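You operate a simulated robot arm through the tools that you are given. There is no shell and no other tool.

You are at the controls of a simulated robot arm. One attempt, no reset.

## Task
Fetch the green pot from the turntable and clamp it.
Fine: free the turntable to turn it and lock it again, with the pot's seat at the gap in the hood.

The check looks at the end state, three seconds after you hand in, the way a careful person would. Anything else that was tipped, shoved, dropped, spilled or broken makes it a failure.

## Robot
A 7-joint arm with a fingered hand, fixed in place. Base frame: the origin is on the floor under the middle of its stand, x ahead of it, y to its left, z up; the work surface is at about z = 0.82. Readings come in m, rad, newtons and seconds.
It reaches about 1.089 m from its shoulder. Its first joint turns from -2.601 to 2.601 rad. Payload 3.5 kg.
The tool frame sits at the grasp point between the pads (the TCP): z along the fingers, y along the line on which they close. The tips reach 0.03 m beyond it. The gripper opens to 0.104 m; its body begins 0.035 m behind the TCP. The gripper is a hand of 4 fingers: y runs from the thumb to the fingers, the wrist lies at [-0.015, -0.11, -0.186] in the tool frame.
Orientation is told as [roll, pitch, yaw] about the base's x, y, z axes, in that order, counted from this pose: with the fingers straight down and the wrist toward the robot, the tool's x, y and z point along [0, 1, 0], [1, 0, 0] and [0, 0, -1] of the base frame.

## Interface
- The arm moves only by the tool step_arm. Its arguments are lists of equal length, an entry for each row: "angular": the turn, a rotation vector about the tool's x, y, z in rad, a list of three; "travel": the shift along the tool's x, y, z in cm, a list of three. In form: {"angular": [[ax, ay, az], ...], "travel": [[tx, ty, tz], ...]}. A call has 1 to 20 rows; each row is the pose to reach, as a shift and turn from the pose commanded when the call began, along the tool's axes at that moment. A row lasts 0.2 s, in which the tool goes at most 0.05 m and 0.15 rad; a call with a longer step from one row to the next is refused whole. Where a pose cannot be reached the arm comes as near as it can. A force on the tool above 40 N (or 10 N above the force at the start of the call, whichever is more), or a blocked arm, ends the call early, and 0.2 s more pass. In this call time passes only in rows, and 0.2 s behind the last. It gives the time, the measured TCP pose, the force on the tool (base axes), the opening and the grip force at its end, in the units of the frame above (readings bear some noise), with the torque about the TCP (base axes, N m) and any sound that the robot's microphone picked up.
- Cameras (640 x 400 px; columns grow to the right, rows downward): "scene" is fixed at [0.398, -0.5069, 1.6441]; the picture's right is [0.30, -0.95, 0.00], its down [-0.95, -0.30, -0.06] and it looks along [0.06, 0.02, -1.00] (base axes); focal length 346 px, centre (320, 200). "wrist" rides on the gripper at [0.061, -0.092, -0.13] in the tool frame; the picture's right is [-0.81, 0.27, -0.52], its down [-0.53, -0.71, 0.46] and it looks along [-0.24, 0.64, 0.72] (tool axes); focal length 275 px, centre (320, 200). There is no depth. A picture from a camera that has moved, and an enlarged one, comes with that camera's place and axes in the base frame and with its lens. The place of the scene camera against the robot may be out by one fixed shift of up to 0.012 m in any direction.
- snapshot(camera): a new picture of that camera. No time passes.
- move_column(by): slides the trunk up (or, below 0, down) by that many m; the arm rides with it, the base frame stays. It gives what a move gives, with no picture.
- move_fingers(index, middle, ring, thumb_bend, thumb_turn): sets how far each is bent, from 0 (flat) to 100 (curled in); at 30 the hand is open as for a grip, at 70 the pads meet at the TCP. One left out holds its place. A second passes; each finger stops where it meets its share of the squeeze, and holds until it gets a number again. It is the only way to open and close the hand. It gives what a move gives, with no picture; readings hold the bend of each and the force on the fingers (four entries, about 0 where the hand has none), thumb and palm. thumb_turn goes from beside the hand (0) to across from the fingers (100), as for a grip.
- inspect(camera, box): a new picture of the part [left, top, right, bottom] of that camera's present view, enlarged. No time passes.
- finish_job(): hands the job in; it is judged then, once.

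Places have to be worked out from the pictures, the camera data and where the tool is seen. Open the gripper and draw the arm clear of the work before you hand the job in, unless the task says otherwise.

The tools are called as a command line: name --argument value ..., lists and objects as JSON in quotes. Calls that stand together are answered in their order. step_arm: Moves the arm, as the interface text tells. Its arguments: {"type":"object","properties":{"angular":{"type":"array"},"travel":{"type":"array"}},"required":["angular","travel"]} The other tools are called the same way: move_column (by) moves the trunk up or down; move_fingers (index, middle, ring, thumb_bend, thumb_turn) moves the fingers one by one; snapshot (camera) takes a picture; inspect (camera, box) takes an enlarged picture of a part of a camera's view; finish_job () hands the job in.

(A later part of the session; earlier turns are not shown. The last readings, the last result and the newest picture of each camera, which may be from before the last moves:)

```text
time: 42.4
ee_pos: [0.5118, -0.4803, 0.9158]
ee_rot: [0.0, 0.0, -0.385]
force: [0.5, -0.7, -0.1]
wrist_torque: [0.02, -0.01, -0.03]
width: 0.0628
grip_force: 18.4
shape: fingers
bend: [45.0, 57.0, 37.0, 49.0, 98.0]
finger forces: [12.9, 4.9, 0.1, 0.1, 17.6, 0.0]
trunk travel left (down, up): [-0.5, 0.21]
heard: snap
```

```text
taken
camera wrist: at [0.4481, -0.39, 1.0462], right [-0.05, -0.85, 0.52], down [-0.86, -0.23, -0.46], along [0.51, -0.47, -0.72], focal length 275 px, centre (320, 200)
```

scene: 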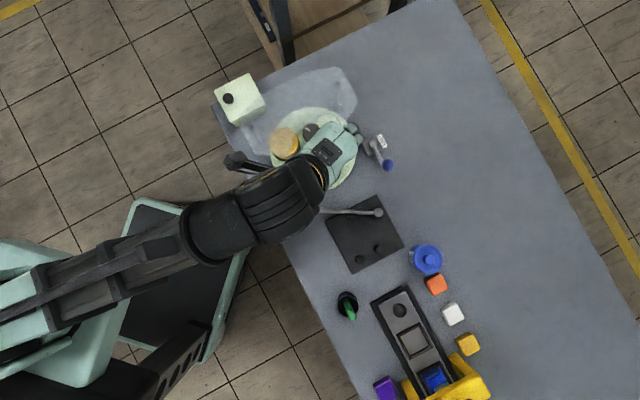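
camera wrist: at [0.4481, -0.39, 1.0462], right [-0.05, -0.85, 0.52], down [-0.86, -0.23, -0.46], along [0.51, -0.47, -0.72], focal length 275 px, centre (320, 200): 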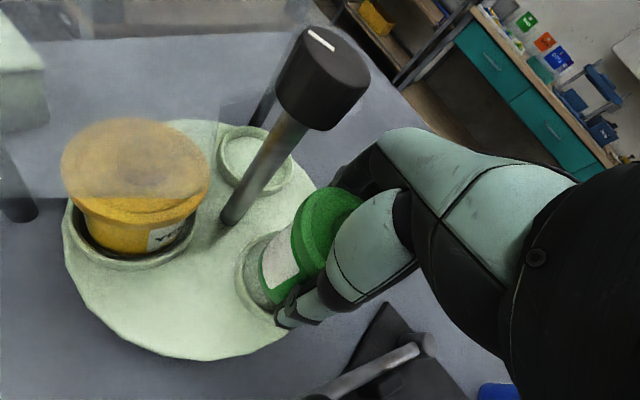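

I heard a snap as the pot came up, perhaps a snap-in seat letting go. I'll look closely before continuing.

inspect --camera "wrist" --box '[200, 160, 360, 340]'

snapshot --camera "scene"

inspect --camera "scene" --box '[250, 90, 410, 210]'

```text
2.22 times, centred on (280, 250) of wrist
camera zoom: at [0.4481, -0.39, 1.0462], right [-0.05, -0.85, 0.52], down [-0.86, -0.23, -0.46], along [0.51, -0.47, -0.72], focal length 612 px, centre (409, 89)
```

zoom: 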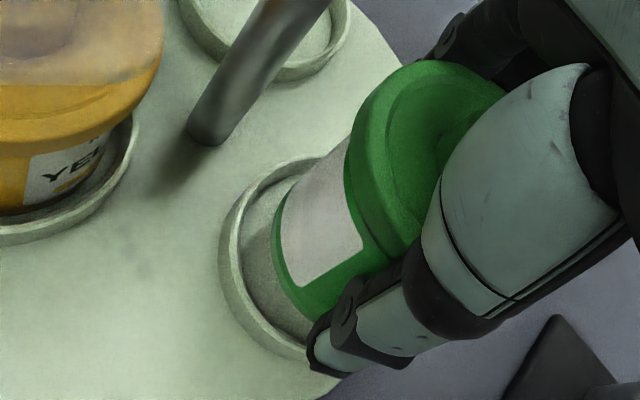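

```text
taken
```

scene: 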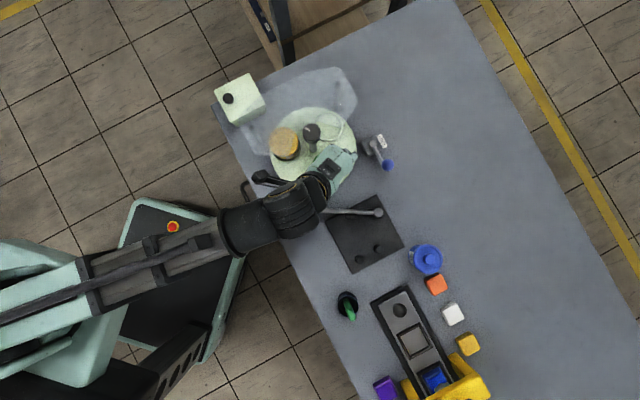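

```text
3.33 times, centred on (330, 150) of scene
camera zoom: at [0.398, -0.5069, 1.6441], right [0.3, -0.95, 0.0], down [-0.95, -0.3, -0.06], along [0.06, 0.02, -1.0], focal length 1152 px, centre (287, 367)
```

zoom: 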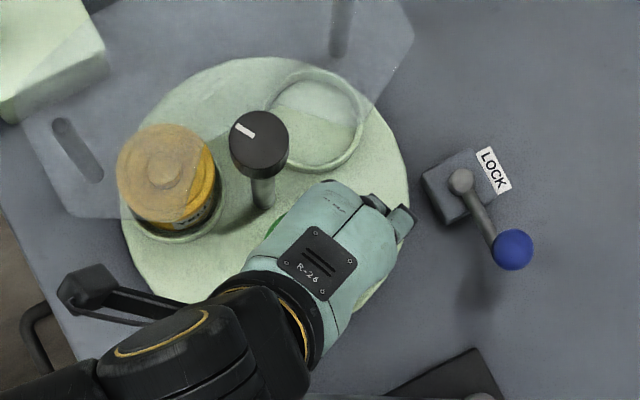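

The pot came out whole and the turntable didn't move, so the snap was the seat's retention. I'll lift vertically to z≈1.02, then carry it over toward the clamp at yaw -45°.

step_arm --angular '[[0, 0, 0], [0, 0, 0], [0, 0, 0], [0, 0, 0]]' --travel '[[0, 0, -2.5], [0, 0, -5], [0, 0, -7.5], [0, 0, -10.5]]'

snapshot --camera "wrist"

inspect --camera "scene" --box '[250, 90, 410, 280]'

```text
time: 43.4
ee_pos: [0.5117, -0.4797, 1.0207]
ee_rot: [-0.001, -0.001, -0.385]
force: [0.2, -0.2, -1.2]
wrist_torque: [0.03, 0.01, 0.02]
width: 0.063
grip_force: 17.8
shape: fingers
bend: [45.0, 57.0, 37.0, 49.0, 98.0]
finger forces: [12.6, 4.8, 0.0, 0.1, 17.5, 0.0]
trunk travel left (down, up): [-0.5, 0.21]
```

```text
taken
camera wrist: at [0.4484, -0.3888, 1.1518], right [-0.05, -0.85, 0.52], down [-0.86, -0.23, -0.45], along [0.51, -0.47, -0.72], focal length 275 px, centre (320, 200)
```

wrist: 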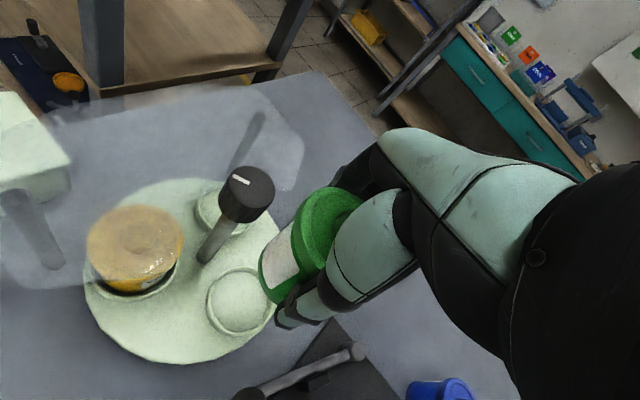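

```text
2.11 times, centred on (330, 185) of scene
camera zoom: at [0.398, -0.5069, 1.6441], right [0.3, -0.95, 0.0], down [-0.95, -0.3, -0.06], along [0.06, 0.02, -1.0], focal length 728 px, centre (299, 232)
```

zoom: 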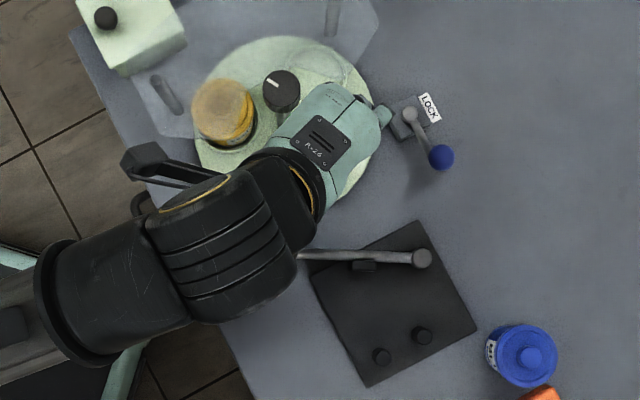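

The pot is held steadily. I'll carry it over to above the clamp plate near (0.385, -0.601), turning to yaw -45° on the way, with the pot bottom at about z 0.96, well above the lever.

step_arm --angular '[[0, 0, 0.08], [0, 0, 0.16], [0, 0, 0.24], [0, 0, 0.32], [0, 0, 0.4], [0, 0, 0.4]]' --travel '[[-3.2, -1.43, 0], [-6.4, -2.86, 0], [-9.6, -4.3, 0], [-12.8, -5.7, 0], [-15, -6.7, 0], [-16.02, -7.16, 0]]'

snapshot --camera "wrist"

snapshot --camera "scene"

```text
time: 44.8
ee_pos: [0.3858, -0.5992, 1.0221]
ee_rot: [0.0, -0.001, -0.785]
force: [-0.6, -0.4, -1.4]
wrist_torque: [0.0, 0.01, 0.0]
width: 0.0632
grip_force: 17.1
shape: fingers
bend: [45.0, 57.0, 37.0, 49.0, 98.0]
finger forces: [12.5, 4.9, 0.0, 0.1, 17.2, 0.0]
trunk travel left (down, up): [-0.5, 0.21]
```

```text
taken
camera wrist: at [0.3636, -0.4915, 1.1533], right [-0.38, -0.77, 0.52], down [-0.88, 0.13, -0.46], along [0.28, -0.63, -0.72], focal length 275 px, centre (320, 200)
```

wrist: 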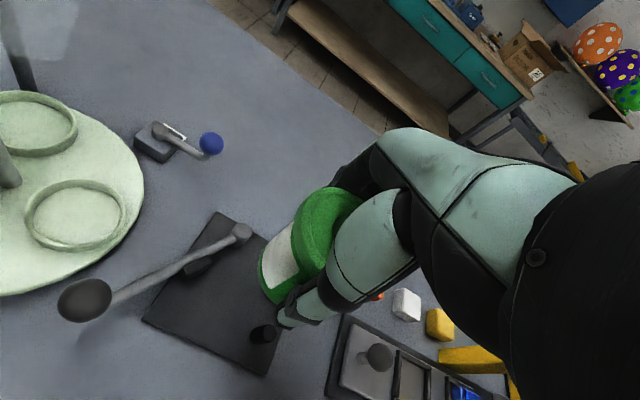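

```text
taken
```

scene: 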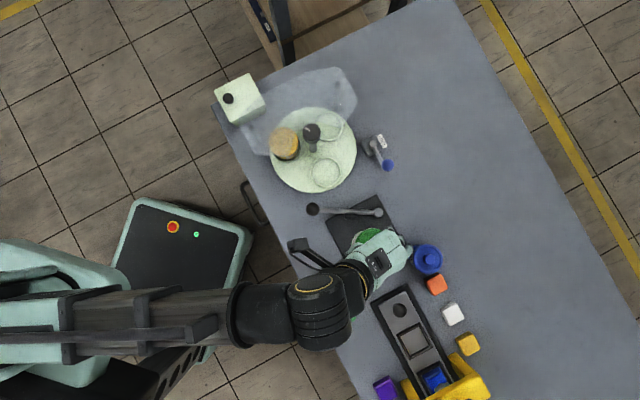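

inspect --camera "wrist" --box '[40, 190, 300, 390]'

inspect --camera "scene" --box '[290, 180, 450, 300]'

```text
2.00 times, centred on (170, 290) of wrist
camera zoom: at [0.3636, -0.4915, 1.1533], right [-0.38, -0.77, 0.52], down [-0.88, 0.13, -0.46], along [0.28, -0.63, -0.72], focal length 551 px, centre (620, 20)
```

zoom: 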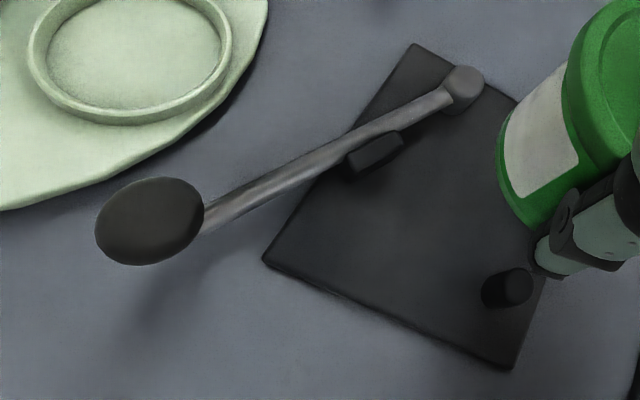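

```text
3.33 times, centred on (370, 240) of scene
camera zoom: at [0.398, -0.5069, 1.6441], right [0.3, -0.95, 0.0], down [-0.95, -0.3, -0.06], along [0.06, 0.02, -1.0], focal length 1152 px, centre (153, 67)
```

zoom: 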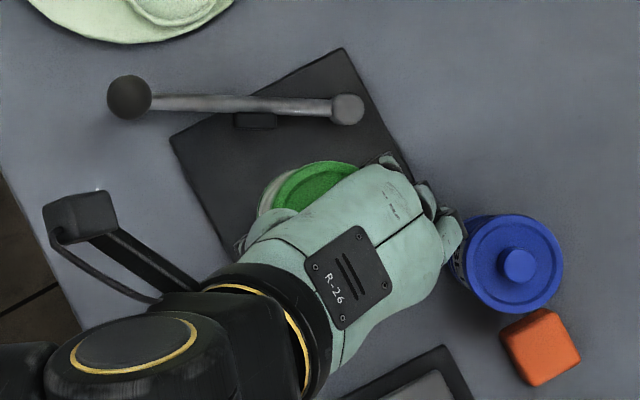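

Pins are at about (0.344, -0.610) and (0.378, -0.643), the pivot at (0.456, -0.617), and the jaw at (0.432, -0.564). The pot hangs over the pocket in front of the pins, where I want it. I'll lower it to z≈0.905 first.

step_arm --angular '[[0, 0, 0], [0, 0, 0], [0, 0, 0], [0, 0, 0], [0, 0, 0]]' --travel '[[-0.05, -0.1, 3], [-0.05, -0.1, 6], [-0.05, -0.1, 8.5], [-0.05, -0.1, 10.5], [-0.05, -0.1, 11.7]]'

snapshot --camera "wrist"

inspect --camera "scene" --box '[290, 180, 450, 300]'

```text
time: 46.0
ee_pos: [0.3843, -0.6013, 0.9065]
ee_rot: [0.0, 0.0, -0.783]
force: [-0.6, 0.3, -1.5]
wrist_torque: [0.03, 0.02, 0.04]
width: 0.0627
grip_force: 17.4
shape: fingers
bend: [45.0, 57.0, 37.0, 49.0, 98.0]
finger forces: [12.4, 4.7, 0.0, 0.1, 17.0, 0.0]
trunk travel left (down, up): [-0.5, 0.21]
```

```text
taken
camera wrist: at [0.3607, -0.4927, 1.0367], right [-0.38, -0.77, 0.52], down [-0.88, 0.13, -0.46], along [0.28, -0.63, -0.72], focal length 275 px, centre (320, 200)
```

wrist: 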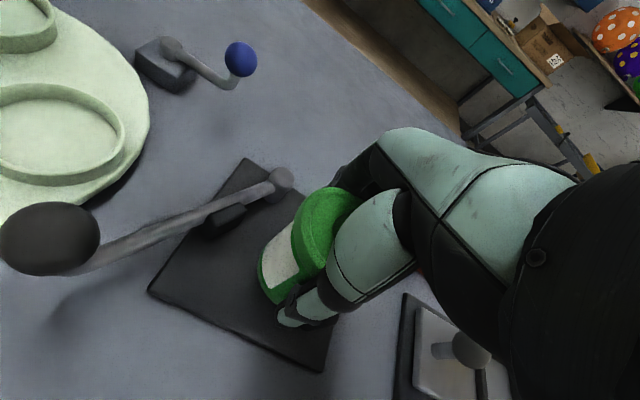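

```text
3.33 times, centred on (370, 240) of scene
camera zoom: at [0.398, -0.5069, 1.6441], right [0.3, -0.95, 0.0], down [-0.95, -0.3, -0.06], along [0.06, 0.02, -1.0], focal length 1152 px, centre (153, 67)
```

zoom: 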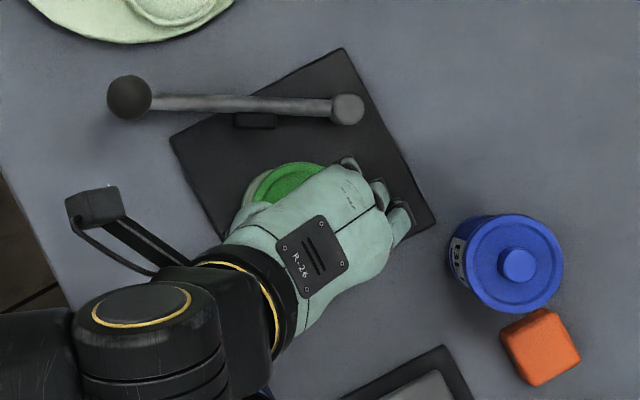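

The pot is low over the plate and clear of jaw and lever. I'll lower slowly, checking for contact.

step_arm --angular '[[0, 0, 0], [0, 0, 0], [0, 0, 0], [0, 0, 0]]' --travel '[[0, 0, 0.4], [0, 0, 0.8], [0, 0, 1.2], [0, 0, 1.5]]'

snapshot --camera "wrist"

```text
time: 47.0
ee_pos: [0.384, -0.601, 0.8896]
ee_rot: [0.0, 0.001, -0.784]
force: [-0.5, 0.1, -1.6]
wrist_torque: [0.0, 0.01, 0.01]
width: 0.0628
grip_force: 17.1
shape: fingers
bend: [45.0, 57.0, 37.0, 49.0, 98.0]
finger forces: [12.6, 4.7, 0.0, 0.0, 17.1, 0.0]
trunk travel left (down, up): [-0.5, 0.21]
```

```text
taken
camera wrist: at [0.361, -0.4934, 1.0204], right [-0.38, -0.77, 0.52], down [-0.88, 0.13, -0.46], along [0.28, -0.63, -0.72], focal length 275 px, centre (320, 200)
```

wrist: 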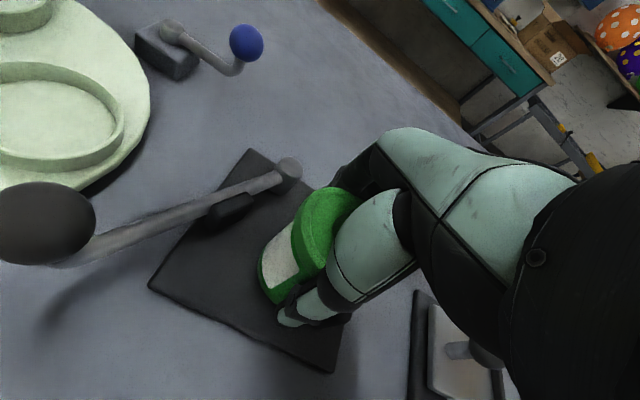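

There is no contact yet at z 0.890, so I'm going on in 2 mm steps.

step_arm --angular '[[0, 0, 0], [0, 0, 0], [0, 0, 0]]' --travel '[[0, 0, 0.2], [0, 0, 0.4], [0, 0, 0.6]]'

```text
time: 47.8
ee_pos: [0.3837, -0.601, 0.8838]
ee_rot: [0.001, 0.0, -0.784]
force: [-0.2, 0.6, -0.8]
wrist_torque: [0.02, 0.03, -0.02]
width: 0.0627
grip_force: 16.8
shape: fingers
bend: [45.0, 57.0, 37.0, 49.0, 98.0]
finger forces: [12.4, 4.9, 0.0, 0.1, 17.0, 0.1]
trunk travel left (down, up): [-0.5, 0.21]
```

inspect --camera "wrist" --box '[140, 140, 380, 380]'

inspect --camera "scene" --box '[310, 190, 430, 280]'

```text
1.67 times, centred on (260, 260) of wrist
camera zoom: at [0.3605, -0.4938, 1.014], right [-0.38, -0.77, 0.52], down [-0.88, 0.13, -0.46], along [0.28, -0.63, -0.72], focal length 459 px, centre (420, 100)
```

zoom: 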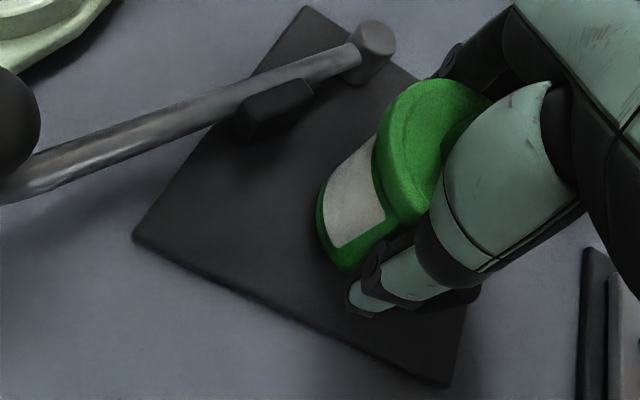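

```text
4.44 times, centred on (370, 235) of scene
camera zoom: at [0.398, -0.5069, 1.6441], right [0.3, -0.95, 0.0], down [-0.95, -0.3, -0.06], along [0.06, 0.02, -1.0], focal length 1536 px, centre (98, 44)
```

zoom: 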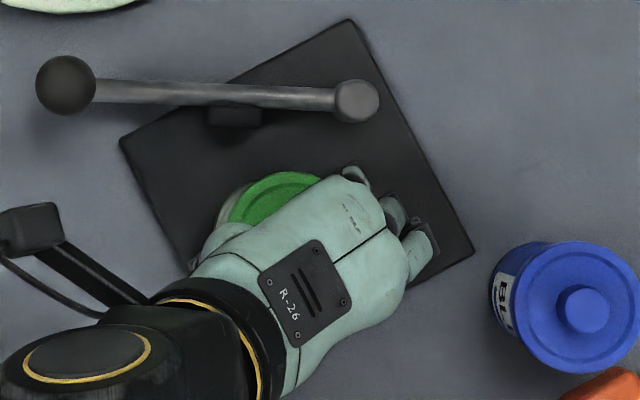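

The pot bottom is close to the plate but no contact force yet. I'll continue in small steps.

step_arm --angular '[[0, 0, 0], [0, 0, 0], [0, 0, 0]]' --travel '[[0, 0, 0.2], [0, 0, 0.4], [0, 0, 0.5]]'

```text
time: 48.6
ee_pos: [0.3845, -0.6015, 0.8793]
ee_rot: [0.0, -0.003, -0.781]
force: [-1.3, 1.1, 5.3]
wrist_torque: [-0.06, 0.02, -0.01]
width: 0.0626
grip_force: 17.8
shape: fingers
bend: [45.0, 57.0, 37.0, 49.0, 98.0]
finger forces: [11.7, 5.6, 0.1, 0.0, 18.9, 0.0]
trunk travel left (down, up): [-0.5, 0.21]
```

The vertical force rose by about 7 N, so the pot has landed on the plate. I'll open the fingers to release it.

move_fingers --index 38 --middle 38 --ring 37 --thumb_bend 38

snapshot --camera "wrist"

inspect --camera "scene" --box '[310, 190, 430, 280]'

```text
time: 49.6
ee_pos: [0.3841, -0.6012, 0.8771]
ee_rot: [0.0, 0.001, -0.784]
force: [0.7, -0.7, 0.8]
wrist_torque: [-0.01, 0.01, 0.0]
width: 0.083
grip_force: 0.0
shape: fingers
bend: [38.0, 38.0, 37.0, 38.0, 97.0]
finger forces: [0.0, 0.0, 0.0, 0.0, 0.1, 0.0]
trunk travel left (down, up): [-0.5, 0.21]
heard: snap
```

```text
taken
camera wrist: at [0.3614, -0.4935, 1.0091], right [-0.38, -0.77, 0.52], down [-0.88, 0.13, -0.46], along [0.28, -0.63, -0.72], focal length 275 px, centre (320, 200)
```

wrist: 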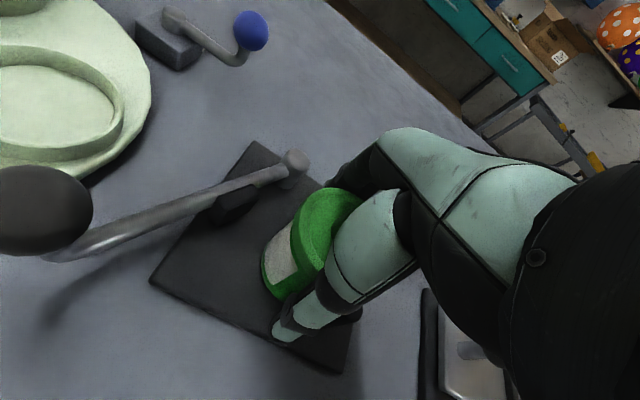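

```text
4.44 times, centred on (370, 235) of scene
camera zoom: at [0.398, -0.5069, 1.6441], right [0.3, -0.95, 0.0], down [-0.95, -0.3, -0.06], along [0.06, 0.02, -1.0], focal length 1536 px, centre (98, 44)
```

zoom: 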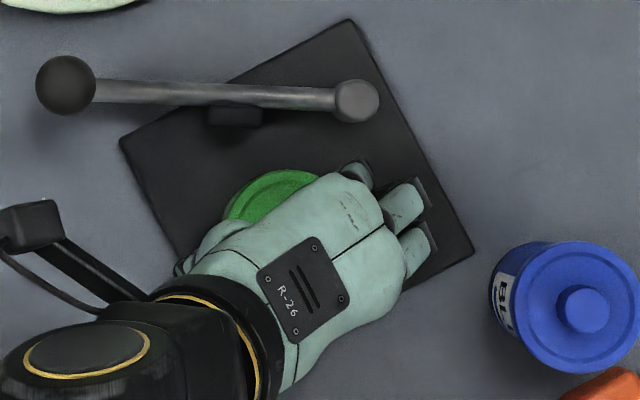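

The pot stands on the plate and the fingers are free of it. I'll lift straight up and look.

step_arm --angular '[[0, 0, 0], [0, 0, 0], [0, 0, 0], [0, 0, 0], [0, 0, 0], [0, 0, 0]]' --travel '[[0, 0, -1], [0, 0, -2.5], [0, 0, -5], [0, 0, -8], [0, 0, -11.5], [0, 0, -15]]'

snapshot --camera "wrist"

snapshot --camera "scene"

```text
time: 51.0
ee_pos: [0.3877, -0.6041, 1.0302]
ee_rot: [0.001, 0.0, -0.784]
force: [0.5, -0.1, -1.1]
wrist_torque: [0.02, -0.01, 0.01]
width: 0.0829
grip_force: 0.0
shape: fingers
bend: [38.0, 38.0, 37.0, 38.0, 97.0]
finger forces: [0.0, 0.0, 0.1, 0.1, 0.0, 0.0]
trunk travel left (down, up): [-0.5, 0.21]
```

```text
taken
camera wrist: at [0.3644, -0.4967, 1.1609], right [-0.38, -0.77, 0.52], down [-0.88, 0.13, -0.45], along [0.28, -0.63, -0.73], focal length 275 px, centre (320, 200)
```

wrist: 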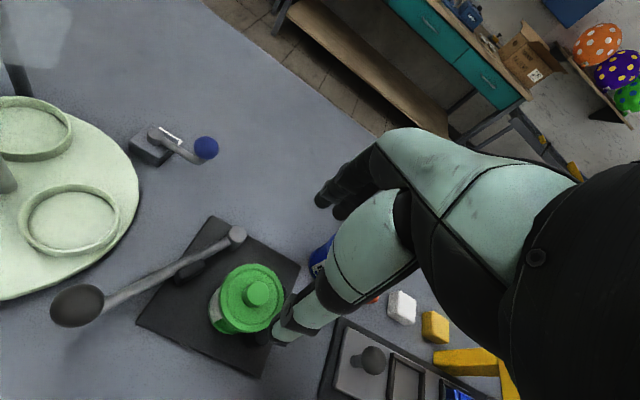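

```text
taken
```

scene: 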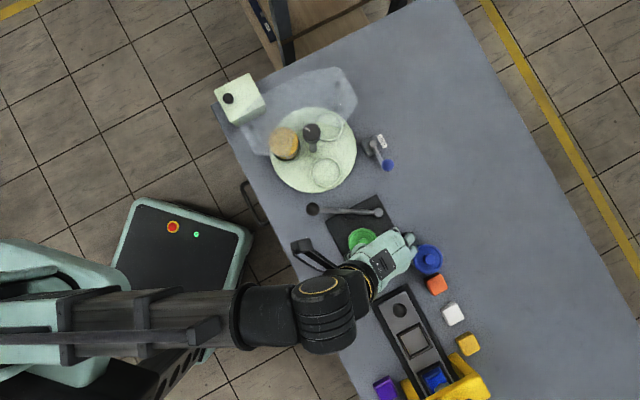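

The pot stands upright in the clamp pocket. Next I'll bring the hand over the clamp handle ball at (0.419, -0.477, 0.90), turning to yaw +32° so the fingers can pull it toward the pot.

step_arm --angular '[[0, 0, -0.134], [0, 0, -0.269], [0, 0, -0.403], [0, 0, -0.538], [0, 0, -0.672], [0, 0, -0.806], [0, 0, -0.941], [0, 0, -1.075], [0, 0, -1.21], [0, 0, -1.344]]' --travel '[[0, 0, -1.5], [1.3, -0.7, -2.5], [2.6, -1.5, -2.5], [4, -2.3, -2.5], [5.3, -3.1, -2.5], [6.6, -3.9, -2.5], [8, -4.7, -2.5], [9.3, -5.5, -2.5], [10.4, -6.2, -2.5], [11.28, -6.68, -2.5]]'

snapshot --camera "wrist"

snapshot --camera "scene"

```text
time: 53.0
ee_pos: [0.4136, -0.4882, 1.0546]
ee_rot: [-0.001, -0.002, 0.369]
force: [-2.3, -27.9, 13.1]
wrist_torque: [4.31, 1.27, 3.52]
width: 0.0829
grip_force: 0.0
shape: fingers
bend: [38.0, 38.0, 37.0, 38.0, 97.0]
finger forces: [0.0, 0.0, 0.1, 0.0, 0.0, 0.1]
trunk travel left (down, up): [-0.5, 0.21]
stopped in row 9: the force on the tool passed its limit at 117 N (the readings are from after the stop); the commanded pose is now the measured one
```

```text
taken
camera wrist: at [0.3046, -0.4654, 1.1851], right [0.55, -0.66, 0.52], down [-0.47, -0.75, -0.46], along [0.69, 0.01, -0.72], focal length 275 px, centre (320, 200)
```

wrist: 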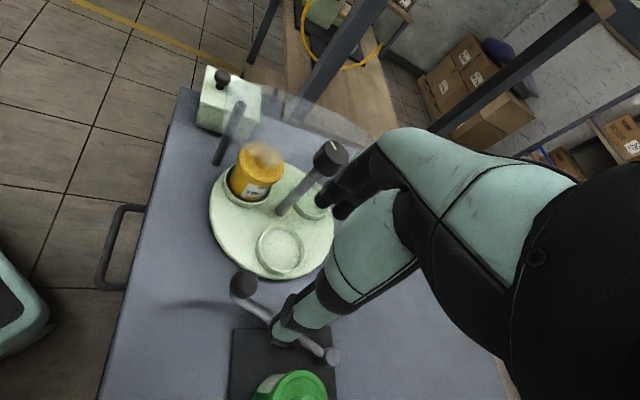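

```text
taken
```

scene: 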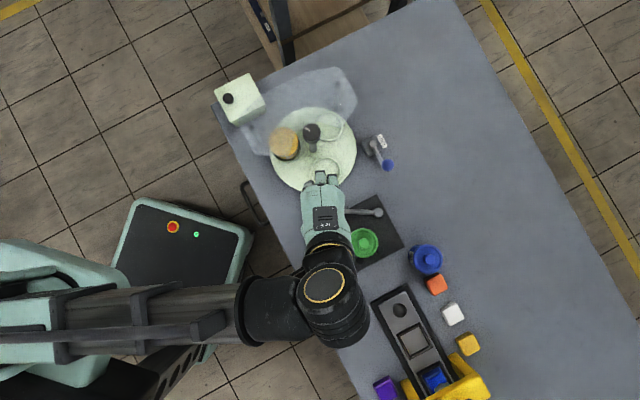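

The arm stopped on a high force with nothing near the fingers, so most likely the wrist met the arm itself or a joint limit. I'll back the rotation off by 0.25 rad and check that the force disappears.

step_arm --angular '[[0, 0, 0.08], [0, 0, 0.16], [0, 0, 0.25]]' --travel '[[0, 0, 0], [0, 0, -0.3], [0, 0, -0.5]]'

snapshot --camera "scene"

snapshot --camera "wrist"

```text
time: 53.2
ee_pos: [0.413, -0.4887, 1.0544]
ee_rot: [0.0, -0.001, 0.364]
force: [12.8, -7.8, 1.4]
wrist_torque: [1.17, 1.77, 0.63]
width: 0.0829
grip_force: 0.0
shape: fingers
bend: [38.0, 38.0, 37.0, 38.0, 97.0]
finger forces: [0.0, 0.0, 0.0, 0.0, 0.1, 0.0]
trunk travel left (down, up): [-0.5, 0.21]
stopped in row 1: the force on the tool passed its limit at 58 N (the readings are from after the stop); the commanded pose is now the measured one
```

```text
taken
```

scene: 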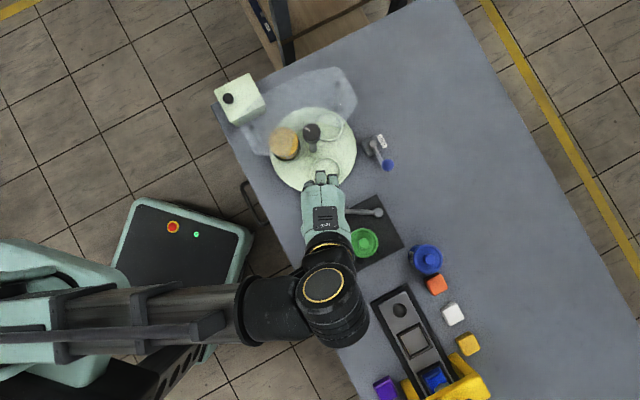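

```text
taken
camera wrist: at [0.305, -0.4647, 1.1849], right [0.54, -0.66, 0.52], down [-0.48, -0.75, -0.46], along [0.69, 0.0, -0.72], focal length 275 px, centre (320, 200)
```

wrist: 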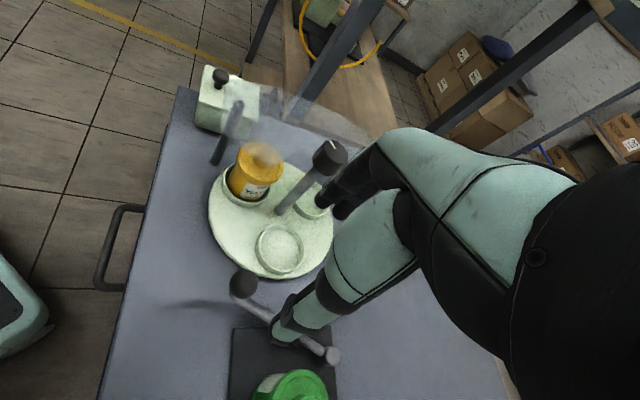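

The camera bracket on the wrist seems to be against the forearm at this yaw (self-contact), and nothing on the table was touched. I'll retrace the path gently, with a small rotation back plus a move toward -y.

step_arm --angular '[[0, 0, 0.03], [0, 0, 0.06], [0, 0, 0.1], [0, 0, 0.16], [0, 0, 0.24]]' --travel '[[-0.3, -0.2, 0], [-0.6, -0.4, 0], [-1, -0.7, 0], [-1.5, -1.0, 0], [-2.2, -1.3, 0]]'

inspect --camera "scene" --box '[200, 160, 420, 360]'

```text
time: 54.4
ee_pos: [0.4097, -0.5145, 1.0554]
ee_rot: [0.0, -0.003, 0.122]
force: [0.7, 0.3, 0.0]
wrist_torque: [-0.02, 0.04, 0.0]
width: 0.0828
grip_force: 0.1
shape: fingers
bend: [38.0, 38.0, 37.0, 38.0, 97.0]
finger forces: [0.0, 0.1, 0.0, 0.1, 0.0, 0.0]
trunk travel left (down, up): [-0.5, 0.21]
```

```text
2.00 times, centred on (310, 260) of scene
camera zoom: at [0.398, -0.5069, 1.6441], right [0.3, -0.95, 0.0], down [-0.95, -0.3, -0.06], along [0.06, 0.02, -1.0], focal length 691 px, centre (340, 80)
```

zoom: 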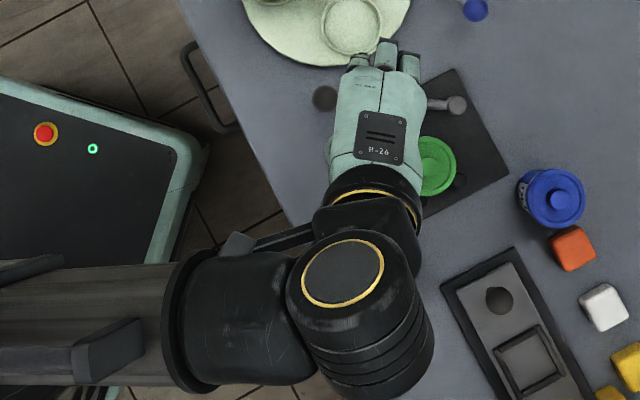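

The contact is gone and everything reads near zero. I'll keep the yaw near 0 here, move over the clamp handle ball at (0.419, -0.478) and lower partway.

step_arm --angular '[[0, 0, 0.06], [0, 0, 0.122], [0, 0, 0.122], [0, 0, 0.122], [0, 0, 0.122]]' --travel '[[1.2, 0.5, 0], [2.4, 0.9, 1.5], [3.56, 1.37, 4], [3.56, 1.37, 6], [3.56, 1.37, 8]]'

snapshot --camera "wrist"

inspect --camera "scene" --box '[250, 150, 430, 290]'

```text
time: 55.6
ee_pos: [0.4185, -0.4781, 0.9728]
ee_rot: [0.0, -0.001, 0.001]
force: [0.3, 0.5, -0.6]
wrist_torque: [-0.01, -0.04, -0.01]
width: 0.0829
grip_force: 0.1
shape: fingers
bend: [38.0, 38.0, 37.0, 38.0, 97.0]
finger forces: [0.0, 0.0, 0.0, 0.0, 0.0, 0.0]
trunk travel left (down, up): [-0.5, 0.21]
```

```text
taken
camera wrist: at [0.3255, -0.4166, 1.1041], right [0.28, -0.81, 0.52], down [-0.71, -0.53, -0.46], along [0.65, -0.24, -0.72], focal length 275 px, centre (320, 200)
```

wrist: 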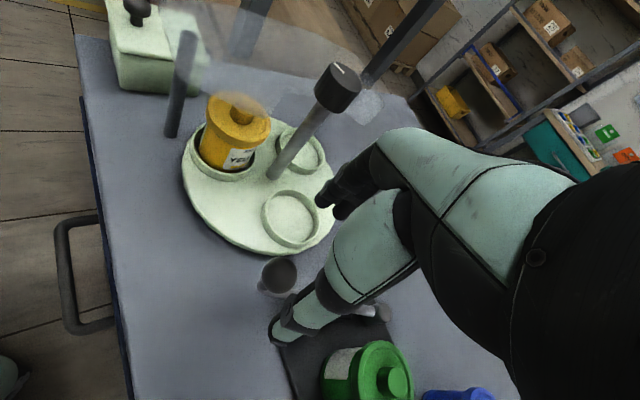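

```text
2.86 times, centred on (340, 220) of scene
camera zoom: at [0.398, -0.5069, 1.6441], right [0.3, -0.95, 0.0], down [-0.95, -0.3, -0.06], along [0.06, 0.02, -1.0], focal length 987 px, centre (263, 143)
```

zoom: 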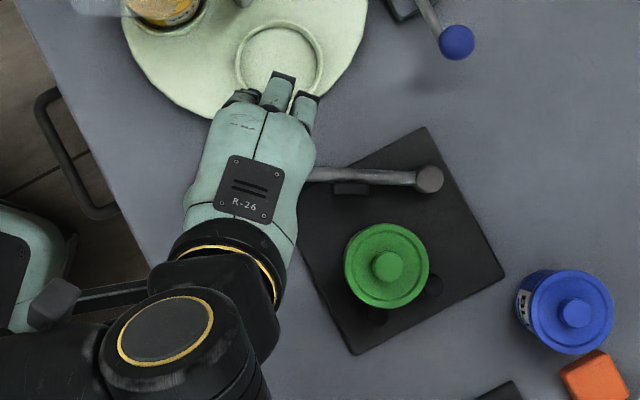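

The handle ball is at about (0.417, -0.476, 0.898), centred in the hand. I'll narrow the opening a little so the fingers stay away from the turntable, then descend onto it.

move_fingers --index 46 --middle 46 --ring 46 --thumb_bend 46

step_arm --angular '[[0, 0, 0], [0, 0, 0], [0, 0, 0], [0, 0, 0]]' --travel '[[0.1, -0.1, 2], [0.1, -0.1, 4], [0.1, -0.1, 5.5], [0.1, -0.1, 6.9]]'

snapshot --camera "wrist"

inspect --camera "scene" --box '[250, 150, 430, 290]'

```text
time: 56.6
ee_pos: [0.4184, -0.4773, 0.9732]
ee_rot: [0.001, -0.001, 0.002]
force: [0.6, -0.1, 0.2]
wrist_torque: [-0.03, 0.01, 0.04]
width: 0.0631
grip_force: 0.1
shape: fingers
bend: [46.0, 46.0, 46.0, 46.0, 97.0]
finger forces: [0.0, 0.0, 0.1, 0.1, 0.0, 0.1]
trunk travel left (down, up): [-0.5, 0.21]
```

```text
time: 57.6
ee_pos: [0.4182, -0.478, 0.9058]
ee_rot: [0.0, -0.002, 0.001]
force: [-0.1, -0.6, -0.2]
wrist_torque: [0.0, 0.01, -0.01]
width: 0.063
grip_force: 0.1
shape: fingers
bend: [46.0, 46.0, 46.0, 46.0, 97.0]
finger forces: [0.0, 0.1, 0.0, 0.0, 0.0, 0.0]
trunk travel left (down, up): [-0.5, 0.21]
```

```text
taken
camera wrist: at [0.3247, -0.4165, 1.036], right [0.28, -0.81, 0.52], down [-0.71, -0.53, -0.46], along [0.65, -0.24, -0.72], focal length 275 px, centre (320, 200)
```

wrist: 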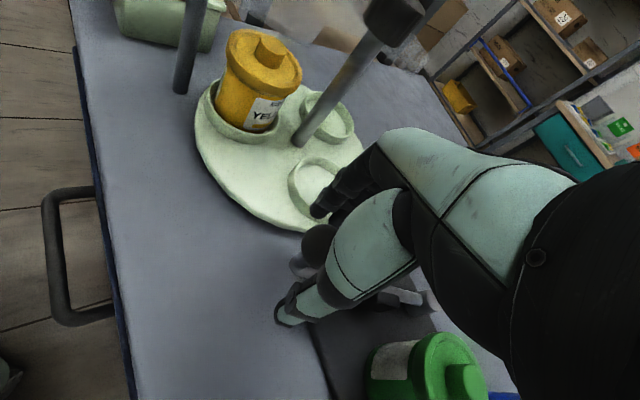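

```text
2.86 times, centred on (340, 220) of scene
camera zoom: at [0.398, -0.5069, 1.6441], right [0.3, -0.95, 0.0], down [-0.95, -0.3, -0.06], along [0.06, 0.02, -1.0], focal length 987 px, centre (263, 143)
```

zoom: 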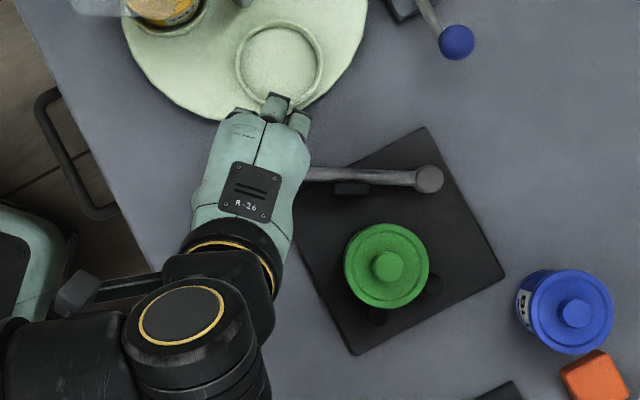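

The ball is at the grasp point. I'll pinch it with thumb, index and middle.

move_fingers --index 72 --middle 72 --thumb_bend 72

inspect --camera "wrist" --box '[240, 170, 440, 340]'

```text
time: 58.6
ee_pos: [0.418, -0.4779, 0.9049]
ee_rot: [0.002, 0.0, 0.002]
force: [2.0, 0.4, -10.5]
wrist_torque: [-0.02, 0.04, 0.02]
width: 0.0153
grip_force: 12.3
shape: fingers
bend: [71.0, 66.0, 46.0, 65.0, 100.0]
finger forces: [9.0, 6.5, 0.1, 0.0, 8.9, 0.0]
trunk travel left (down, up): [-0.5, 0.21]
```

```text
2.35 times, centred on (340, 255) of wrist
camera zoom: at [0.3252, -0.4169, 1.0356], right [0.28, -0.81, 0.52], down [-0.71, -0.53, -0.46], along [0.65, -0.24, -0.72], focal length 648 px, centre (273, 71)
```

zoom: 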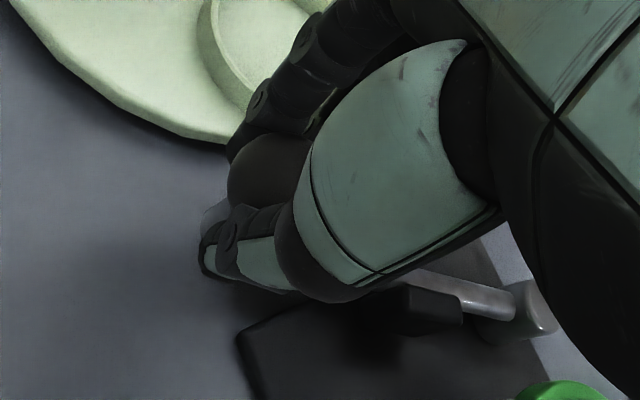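

The pinch is good at about 9 N. I'll straighten the ring finger so it passes above the pot, then swing the lever along its arc in stages.

move_fingers --ring 5

step_arm --angular '[[0, 0, 0], [0, 0, 0], [0, 0, 0], [0, 0, 0]]' --travel '[[-0.17, -0.55, 0], [-0.35, -1.07, 0], [-0.58, -1.65, 0], [-0.83, -2.24, 0]]'

snapshot --camera "wrist"

inspect --camera "scene" --box '[250, 150, 430, 290]'

```text
time: 59.6
ee_pos: [0.4186, -0.4759, 0.9054]
ee_rot: [0.001, -0.001, 0.001]
force: [2.0, 0.2, -12.5]
wrist_torque: [0.02, 0.02, 0.04]
width: 0.0157
grip_force: 12.5
shape: fingers
bend: [62.0, 66.0, 5.0, 65.0, 100.0]
finger forces: [9.2, 6.6, 0.0, 0.1, 9.1, 0.1]
trunk travel left (down, up): [-0.5, 0.21]
```

```text
time: 60.6
ee_pos: [0.3947, -0.4849, 0.9044]
ee_rot: [0.0, -0.002, 0.003]
force: [-0.9, 1.4, -9.2]
wrist_torque: [0.05, 0.08, 0.16]
width: 0.016
grip_force: 11.6
shape: fingers
bend: [71.0, 66.0, 5.0, 65.0, 100.0]
finger forces: [8.7, 5.2, 0.1, 0.0, 9.2, 0.1]
trunk travel left (down, up): [-0.5, 0.21]
```

```text
taken
camera wrist: at [0.3019, -0.4247, 1.0353], right [0.28, -0.81, 0.52], down [-0.71, -0.53, -0.46], along [0.65, -0.24, -0.72], focal length 275 px, centre (320, 200)
```

wrist: 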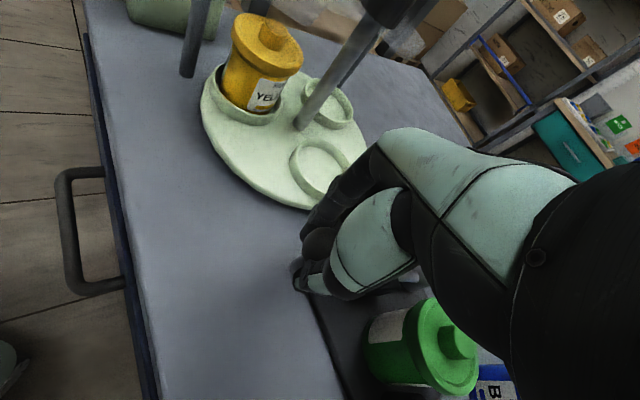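

```text
2.86 times, centred on (340, 220) of scene
camera zoom: at [0.398, -0.5069, 1.6441], right [0.3, -0.95, 0.0], down [-0.95, -0.3, -0.06], along [0.06, 0.02, -1.0], focal length 987 px, centre (263, 143)
```

zoom: 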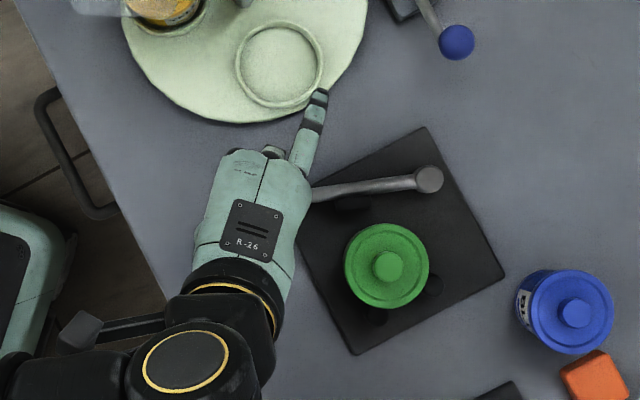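

The lever follows smoothly with only a newton or two. I'll continue to about 127°.

step_arm --angular '[[0, 0, 0], [0, 0, 0], [0, 0, 0], [0, 0, 0]]' --travel '[[-0.29, -0.57, 0], [-0.59, -1.13, 0], [-1.0, -1.8, 0], [-1.57, -2.6, 0]]'

snapshot --camera "wrist"

inspect --camera "scene" --box '[270, 180, 430, 290]'

```text
time: 61.6
ee_pos: [0.3694, -0.501, 0.9038]
ee_rot: [0.0, -0.001, 0.002]
force: [-4.6, 2.7, -7.5]
wrist_torque: [0.07, 0.11, 0.23]
width: 0.0161
grip_force: 12.0
shape: fingers
bend: [71.0, 66.0, 5.0, 64.0, 100.0]
finger forces: [9.5, 4.3, 0.1, 0.1, 10.5, 0.1]
trunk travel left (down, up): [-0.5, 0.21]
```

```text
taken
camera wrist: at [0.2769, -0.44, 1.0351], right [0.28, -0.81, 0.52], down [-0.71, -0.53, -0.46], along [0.65, -0.24, -0.72], focal length 275 px, centre (320, 200)
```

wrist: 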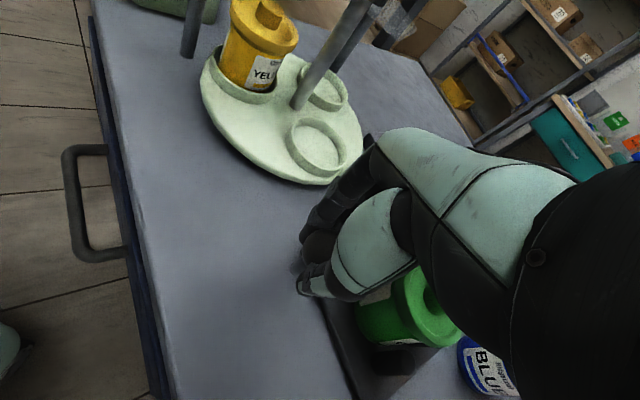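

```text
3.64 times, centred on (350, 235) of scene
camera zoom: at [0.398, -0.5069, 1.6441], right [0.3, -0.95, 0.0], down [-0.95, -0.3, -0.06], along [0.06, 0.02, -1.0], focal length 1257 px, centre (211, 73)
```

zoom: 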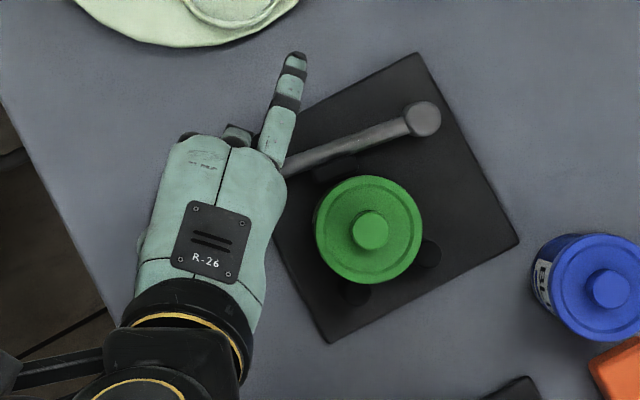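

The jaw is close to the pot now. I'll continue in finer steps, watching for contact force as the pot meets jaw and pins.

step_arm --angular '[[0, 0, 0], [0, 0, 0], [0, 0, 0]]' --travel '[[-0.25, -0.48, 0], [-0.5, -0.95, 0], [-0.78, -1.4, 0]]'

inspect --camera "scene" --box '[270, 180, 430, 290]'

inspect --camera "wrist" --box '[280, 200, 520, 400]'

```text
time: 62.4
ee_pos: [0.3566, -0.5086, 0.9054]
ee_rot: [0.0, -0.001, 0.001]
force: [3.0, -5.4, -10.8]
wrist_torque: [-0.08, -0.06, 0.1]
width: 0.014
grip_force: 11.6
shape: fingers
bend: [71.0, 65.0, 5.0, 64.0, 100.0]
finger forces: [7.2, 8.0, 0.1, 0.0, 7.0, 0.0]
trunk travel left (down, up): [-0.5, 0.21]
```

```text
3.64 times, centred on (350, 235) of scene
camera zoom: at [0.398, -0.5069, 1.6441], right [0.3, -0.95, 0.0], down [-0.95, -0.3, -0.06], along [0.06, 0.02, -1.0], focal length 1257 px, centre (211, 73)
```

zoom: 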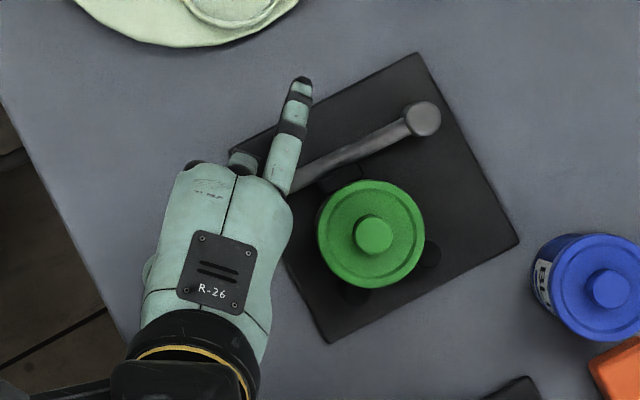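

```text
2.00 times, centred on (400, 300) of wrist
camera zoom: at [0.2636, -0.4473, 1.0352], right [0.28, -0.81, 0.52], down [-0.71, -0.53, -0.46], along [0.65, -0.24, -0.72], focal length 551 px, centre (160, 0)
```

zoom: 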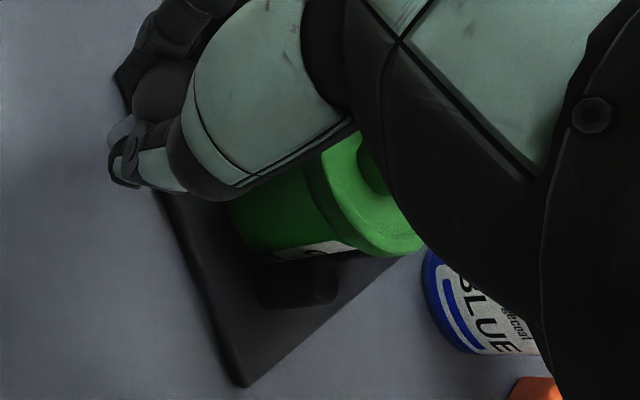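

The jaw has reached the pot and nudged it about 1 mm toward the pins. I'll continue a few degrees more.

step_arm --angular '[[0, 0, 0], [0, 0, 0], [0, 0, 0]]' --travel '[[-0.35, -0.25, 0], [-0.65, -0.45, 0], [-0.95, -0.7, 0]]'

inspect --camera "scene" --box '[270, 180, 430, 290]'

```text
time: 63.2
ee_pos: [0.3486, -0.5155, 0.904]
ee_rot: [0.002, -0.002, 0.001]
force: [3.7, 3.1, -12.8]
wrist_torque: [0.08, -0.03, 0.17]
width: 0.0138
grip_force: 12.6
shape: fingers
bend: [71.0, 65.0, 5.0, 65.0, 100.0]
finger forces: [10.1, 7.1, 0.0, 0.1, 7.1, 0.0]
trunk travel left (down, up): [-0.5, 0.21]
```

```text
3.64 times, centred on (350, 235) of scene
camera zoom: at [0.398, -0.5069, 1.6441], right [0.3, -0.95, 0.0], down [-0.95, -0.3, -0.06], along [0.06, 0.02, -1.0], focal length 1257 px, centre (211, 73)
```

zoom: 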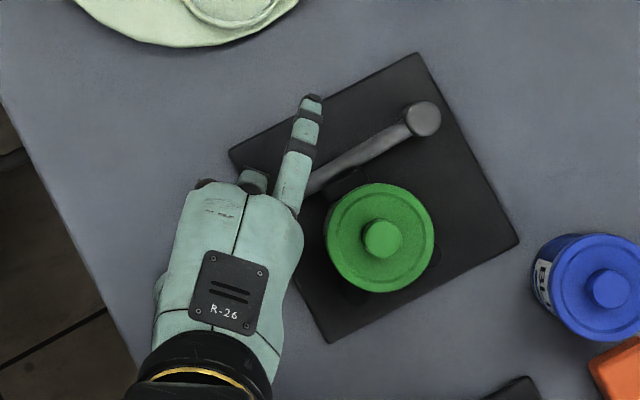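

The pot slides toward the pins and the resistance is about 5 N. I'll continue closing.

step_arm --angular '[[0, 0, 0], [0, 0, 0], [0, 0, 0]]' --travel '[[-0.3, -0.25, 0], [-0.6, -0.5, 0], [-0.85, -0.7, 0]]'

inspect --camera "scene" --box '[270, 180, 430, 290]'

```text
time: 64.0
ee_pos: [0.3424, -0.5229, 0.9053]
ee_rot: [0.002, -0.003, 0.004]
force: [11.2, 23.0, -13.2]
wrist_torque: [0.34, -0.09, 0.33]
width: 0.0159
grip_force: 14.1
shape: fingers
bend: [57.0, 65.0, 5.0, 68.0, 99.0]
finger forces: [18.7, 5.3, 0.0, 0.1, 4.8, 0.0]
trunk travel left (down, up): [-0.5, 0.21]
```

```text
3.64 times, centred on (350, 235) of scene
camera zoom: at [0.398, -0.5069, 1.6441], right [0.3, -0.95, 0.0], down [-0.95, -0.3, -0.06], along [0.06, 0.02, -1.0], focal length 1257 px, centre (211, 73)
```

zoom: 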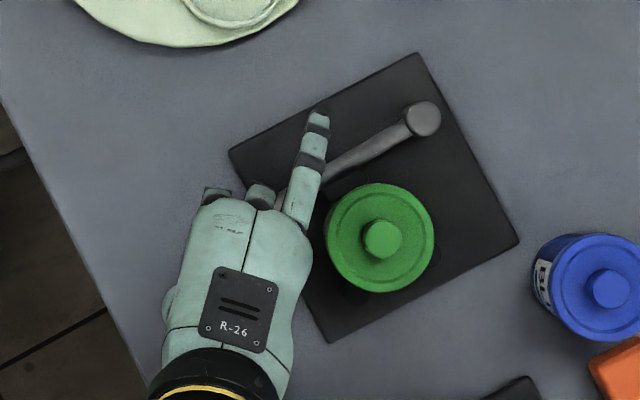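

The handle now resists with about 25 N and the pot no longer moves. It sits about 3.5 cm from both pins, so it is pressed between jaw and pins. I'll release the handle carefully and see if the lever stays.

move_fingers --index 44 --middle 44 --thumb_bend 44

inspect --camera "scene" --box '[270, 180, 430, 290]'

inspect --camera "wrist" --box '[240, 180, 480, 380]'

```text
time: 65.0
ee_pos: [0.3411, -0.5259, 0.9048]
ee_rot: [-0.001, -0.002, 0.001]
force: [-0.5, 0.2, 0.4]
wrist_torque: [0.04, 0.01, 0.0]
width: 0.0674
grip_force: 0.1
shape: fingers
bend: [44.0, 44.0, 5.0, 44.0, 97.0]
finger forces: [0.0, 0.0, 0.1, 0.0, 0.0, 0.0]
trunk travel left (down, up): [-0.5, 0.21]
```

```text
3.64 times, centred on (350, 235) of scene
camera zoom: at [0.398, -0.5069, 1.6441], right [0.3, -0.95, 0.0], down [-0.95, -0.3, -0.06], along [0.06, 0.02, -1.0], focal length 1257 px, centre (211, 73)
```

zoom: 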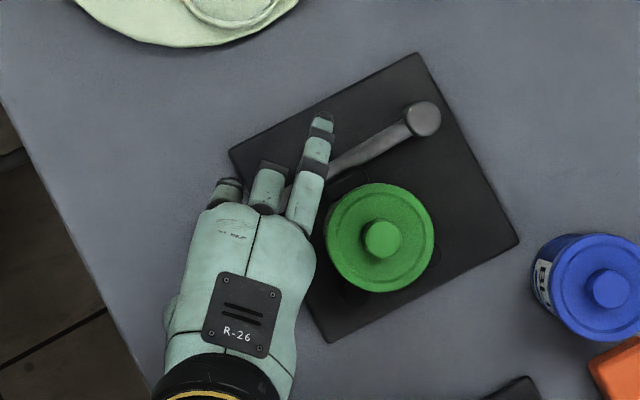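

```text
2.00 times, centred on (360, 280) of wrist
camera zoom: at [0.2477, -0.465, 1.0359], right [0.28, -0.81, 0.52], down [-0.71, -0.53, -0.46], along [0.65, -0.24, -0.72], focal length 551 px, centre (240, 40)
```

zoom: 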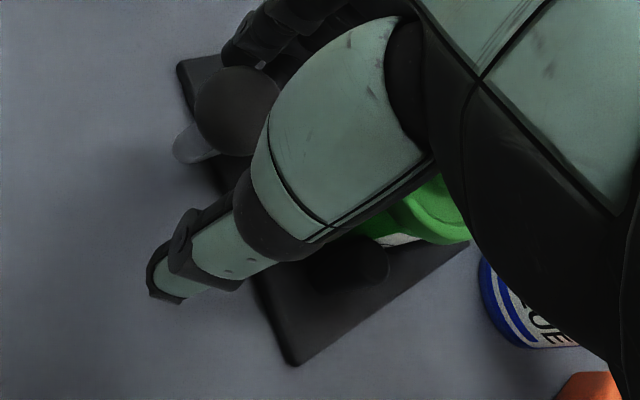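

Released, the lever stays at about 139°, with the jaw against the pot. I'll lift the hand clear and look closely.

step_arm --angular '[[0, 0, 0], [0, 0, 0], [0, 0, 0], [0, 0, 0], [0, 0, 0]]' --travel '[[0, 0, -2], [0, 0, -5], [0, 0, -8.5], [0, -2, -12], [0, -5, -15]]'

snapshot --camera "wrist"

inspect --camera "scene" --box '[290, 190, 430, 280]'

```text
time: 66.2
ee_pos: [0.2894, -0.5256, 1.0539]
ee_rot: [0.0, -0.003, 0.001]
force: [0.3, -0.5, 0.1]
wrist_torque: [-0.01, -0.01, -0.01]
width: 0.0672
grip_force: 0.1
shape: fingers
bend: [44.0, 44.0, 5.0, 44.0, 97.0]
finger forces: [0.1, 0.1, 0.0, 0.0, 0.0, 0.0]
trunk travel left (down, up): [-0.5, 0.21]
```

```text
taken
camera wrist: at [0.1958, -0.466, 1.1852], right [0.28, -0.81, 0.52], down [-0.71, -0.53, -0.46], along [0.65, -0.24, -0.72], focal length 275 px, centre (320, 200)
```

wrist: 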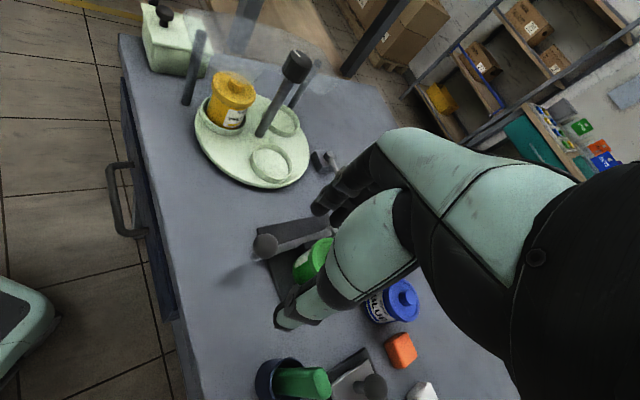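

```text
4.44 times, centred on (360, 235) of scene
camera zoom: at [0.398, -0.5069, 1.6441], right [0.3, -0.95, 0.0], down [-0.95, -0.3, -0.06], along [0.06, 0.02, -1.0], focal length 1536 px, centre (142, 44)
```

zoom: 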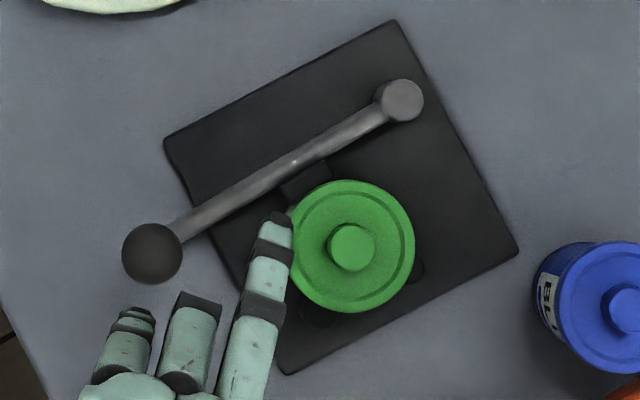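

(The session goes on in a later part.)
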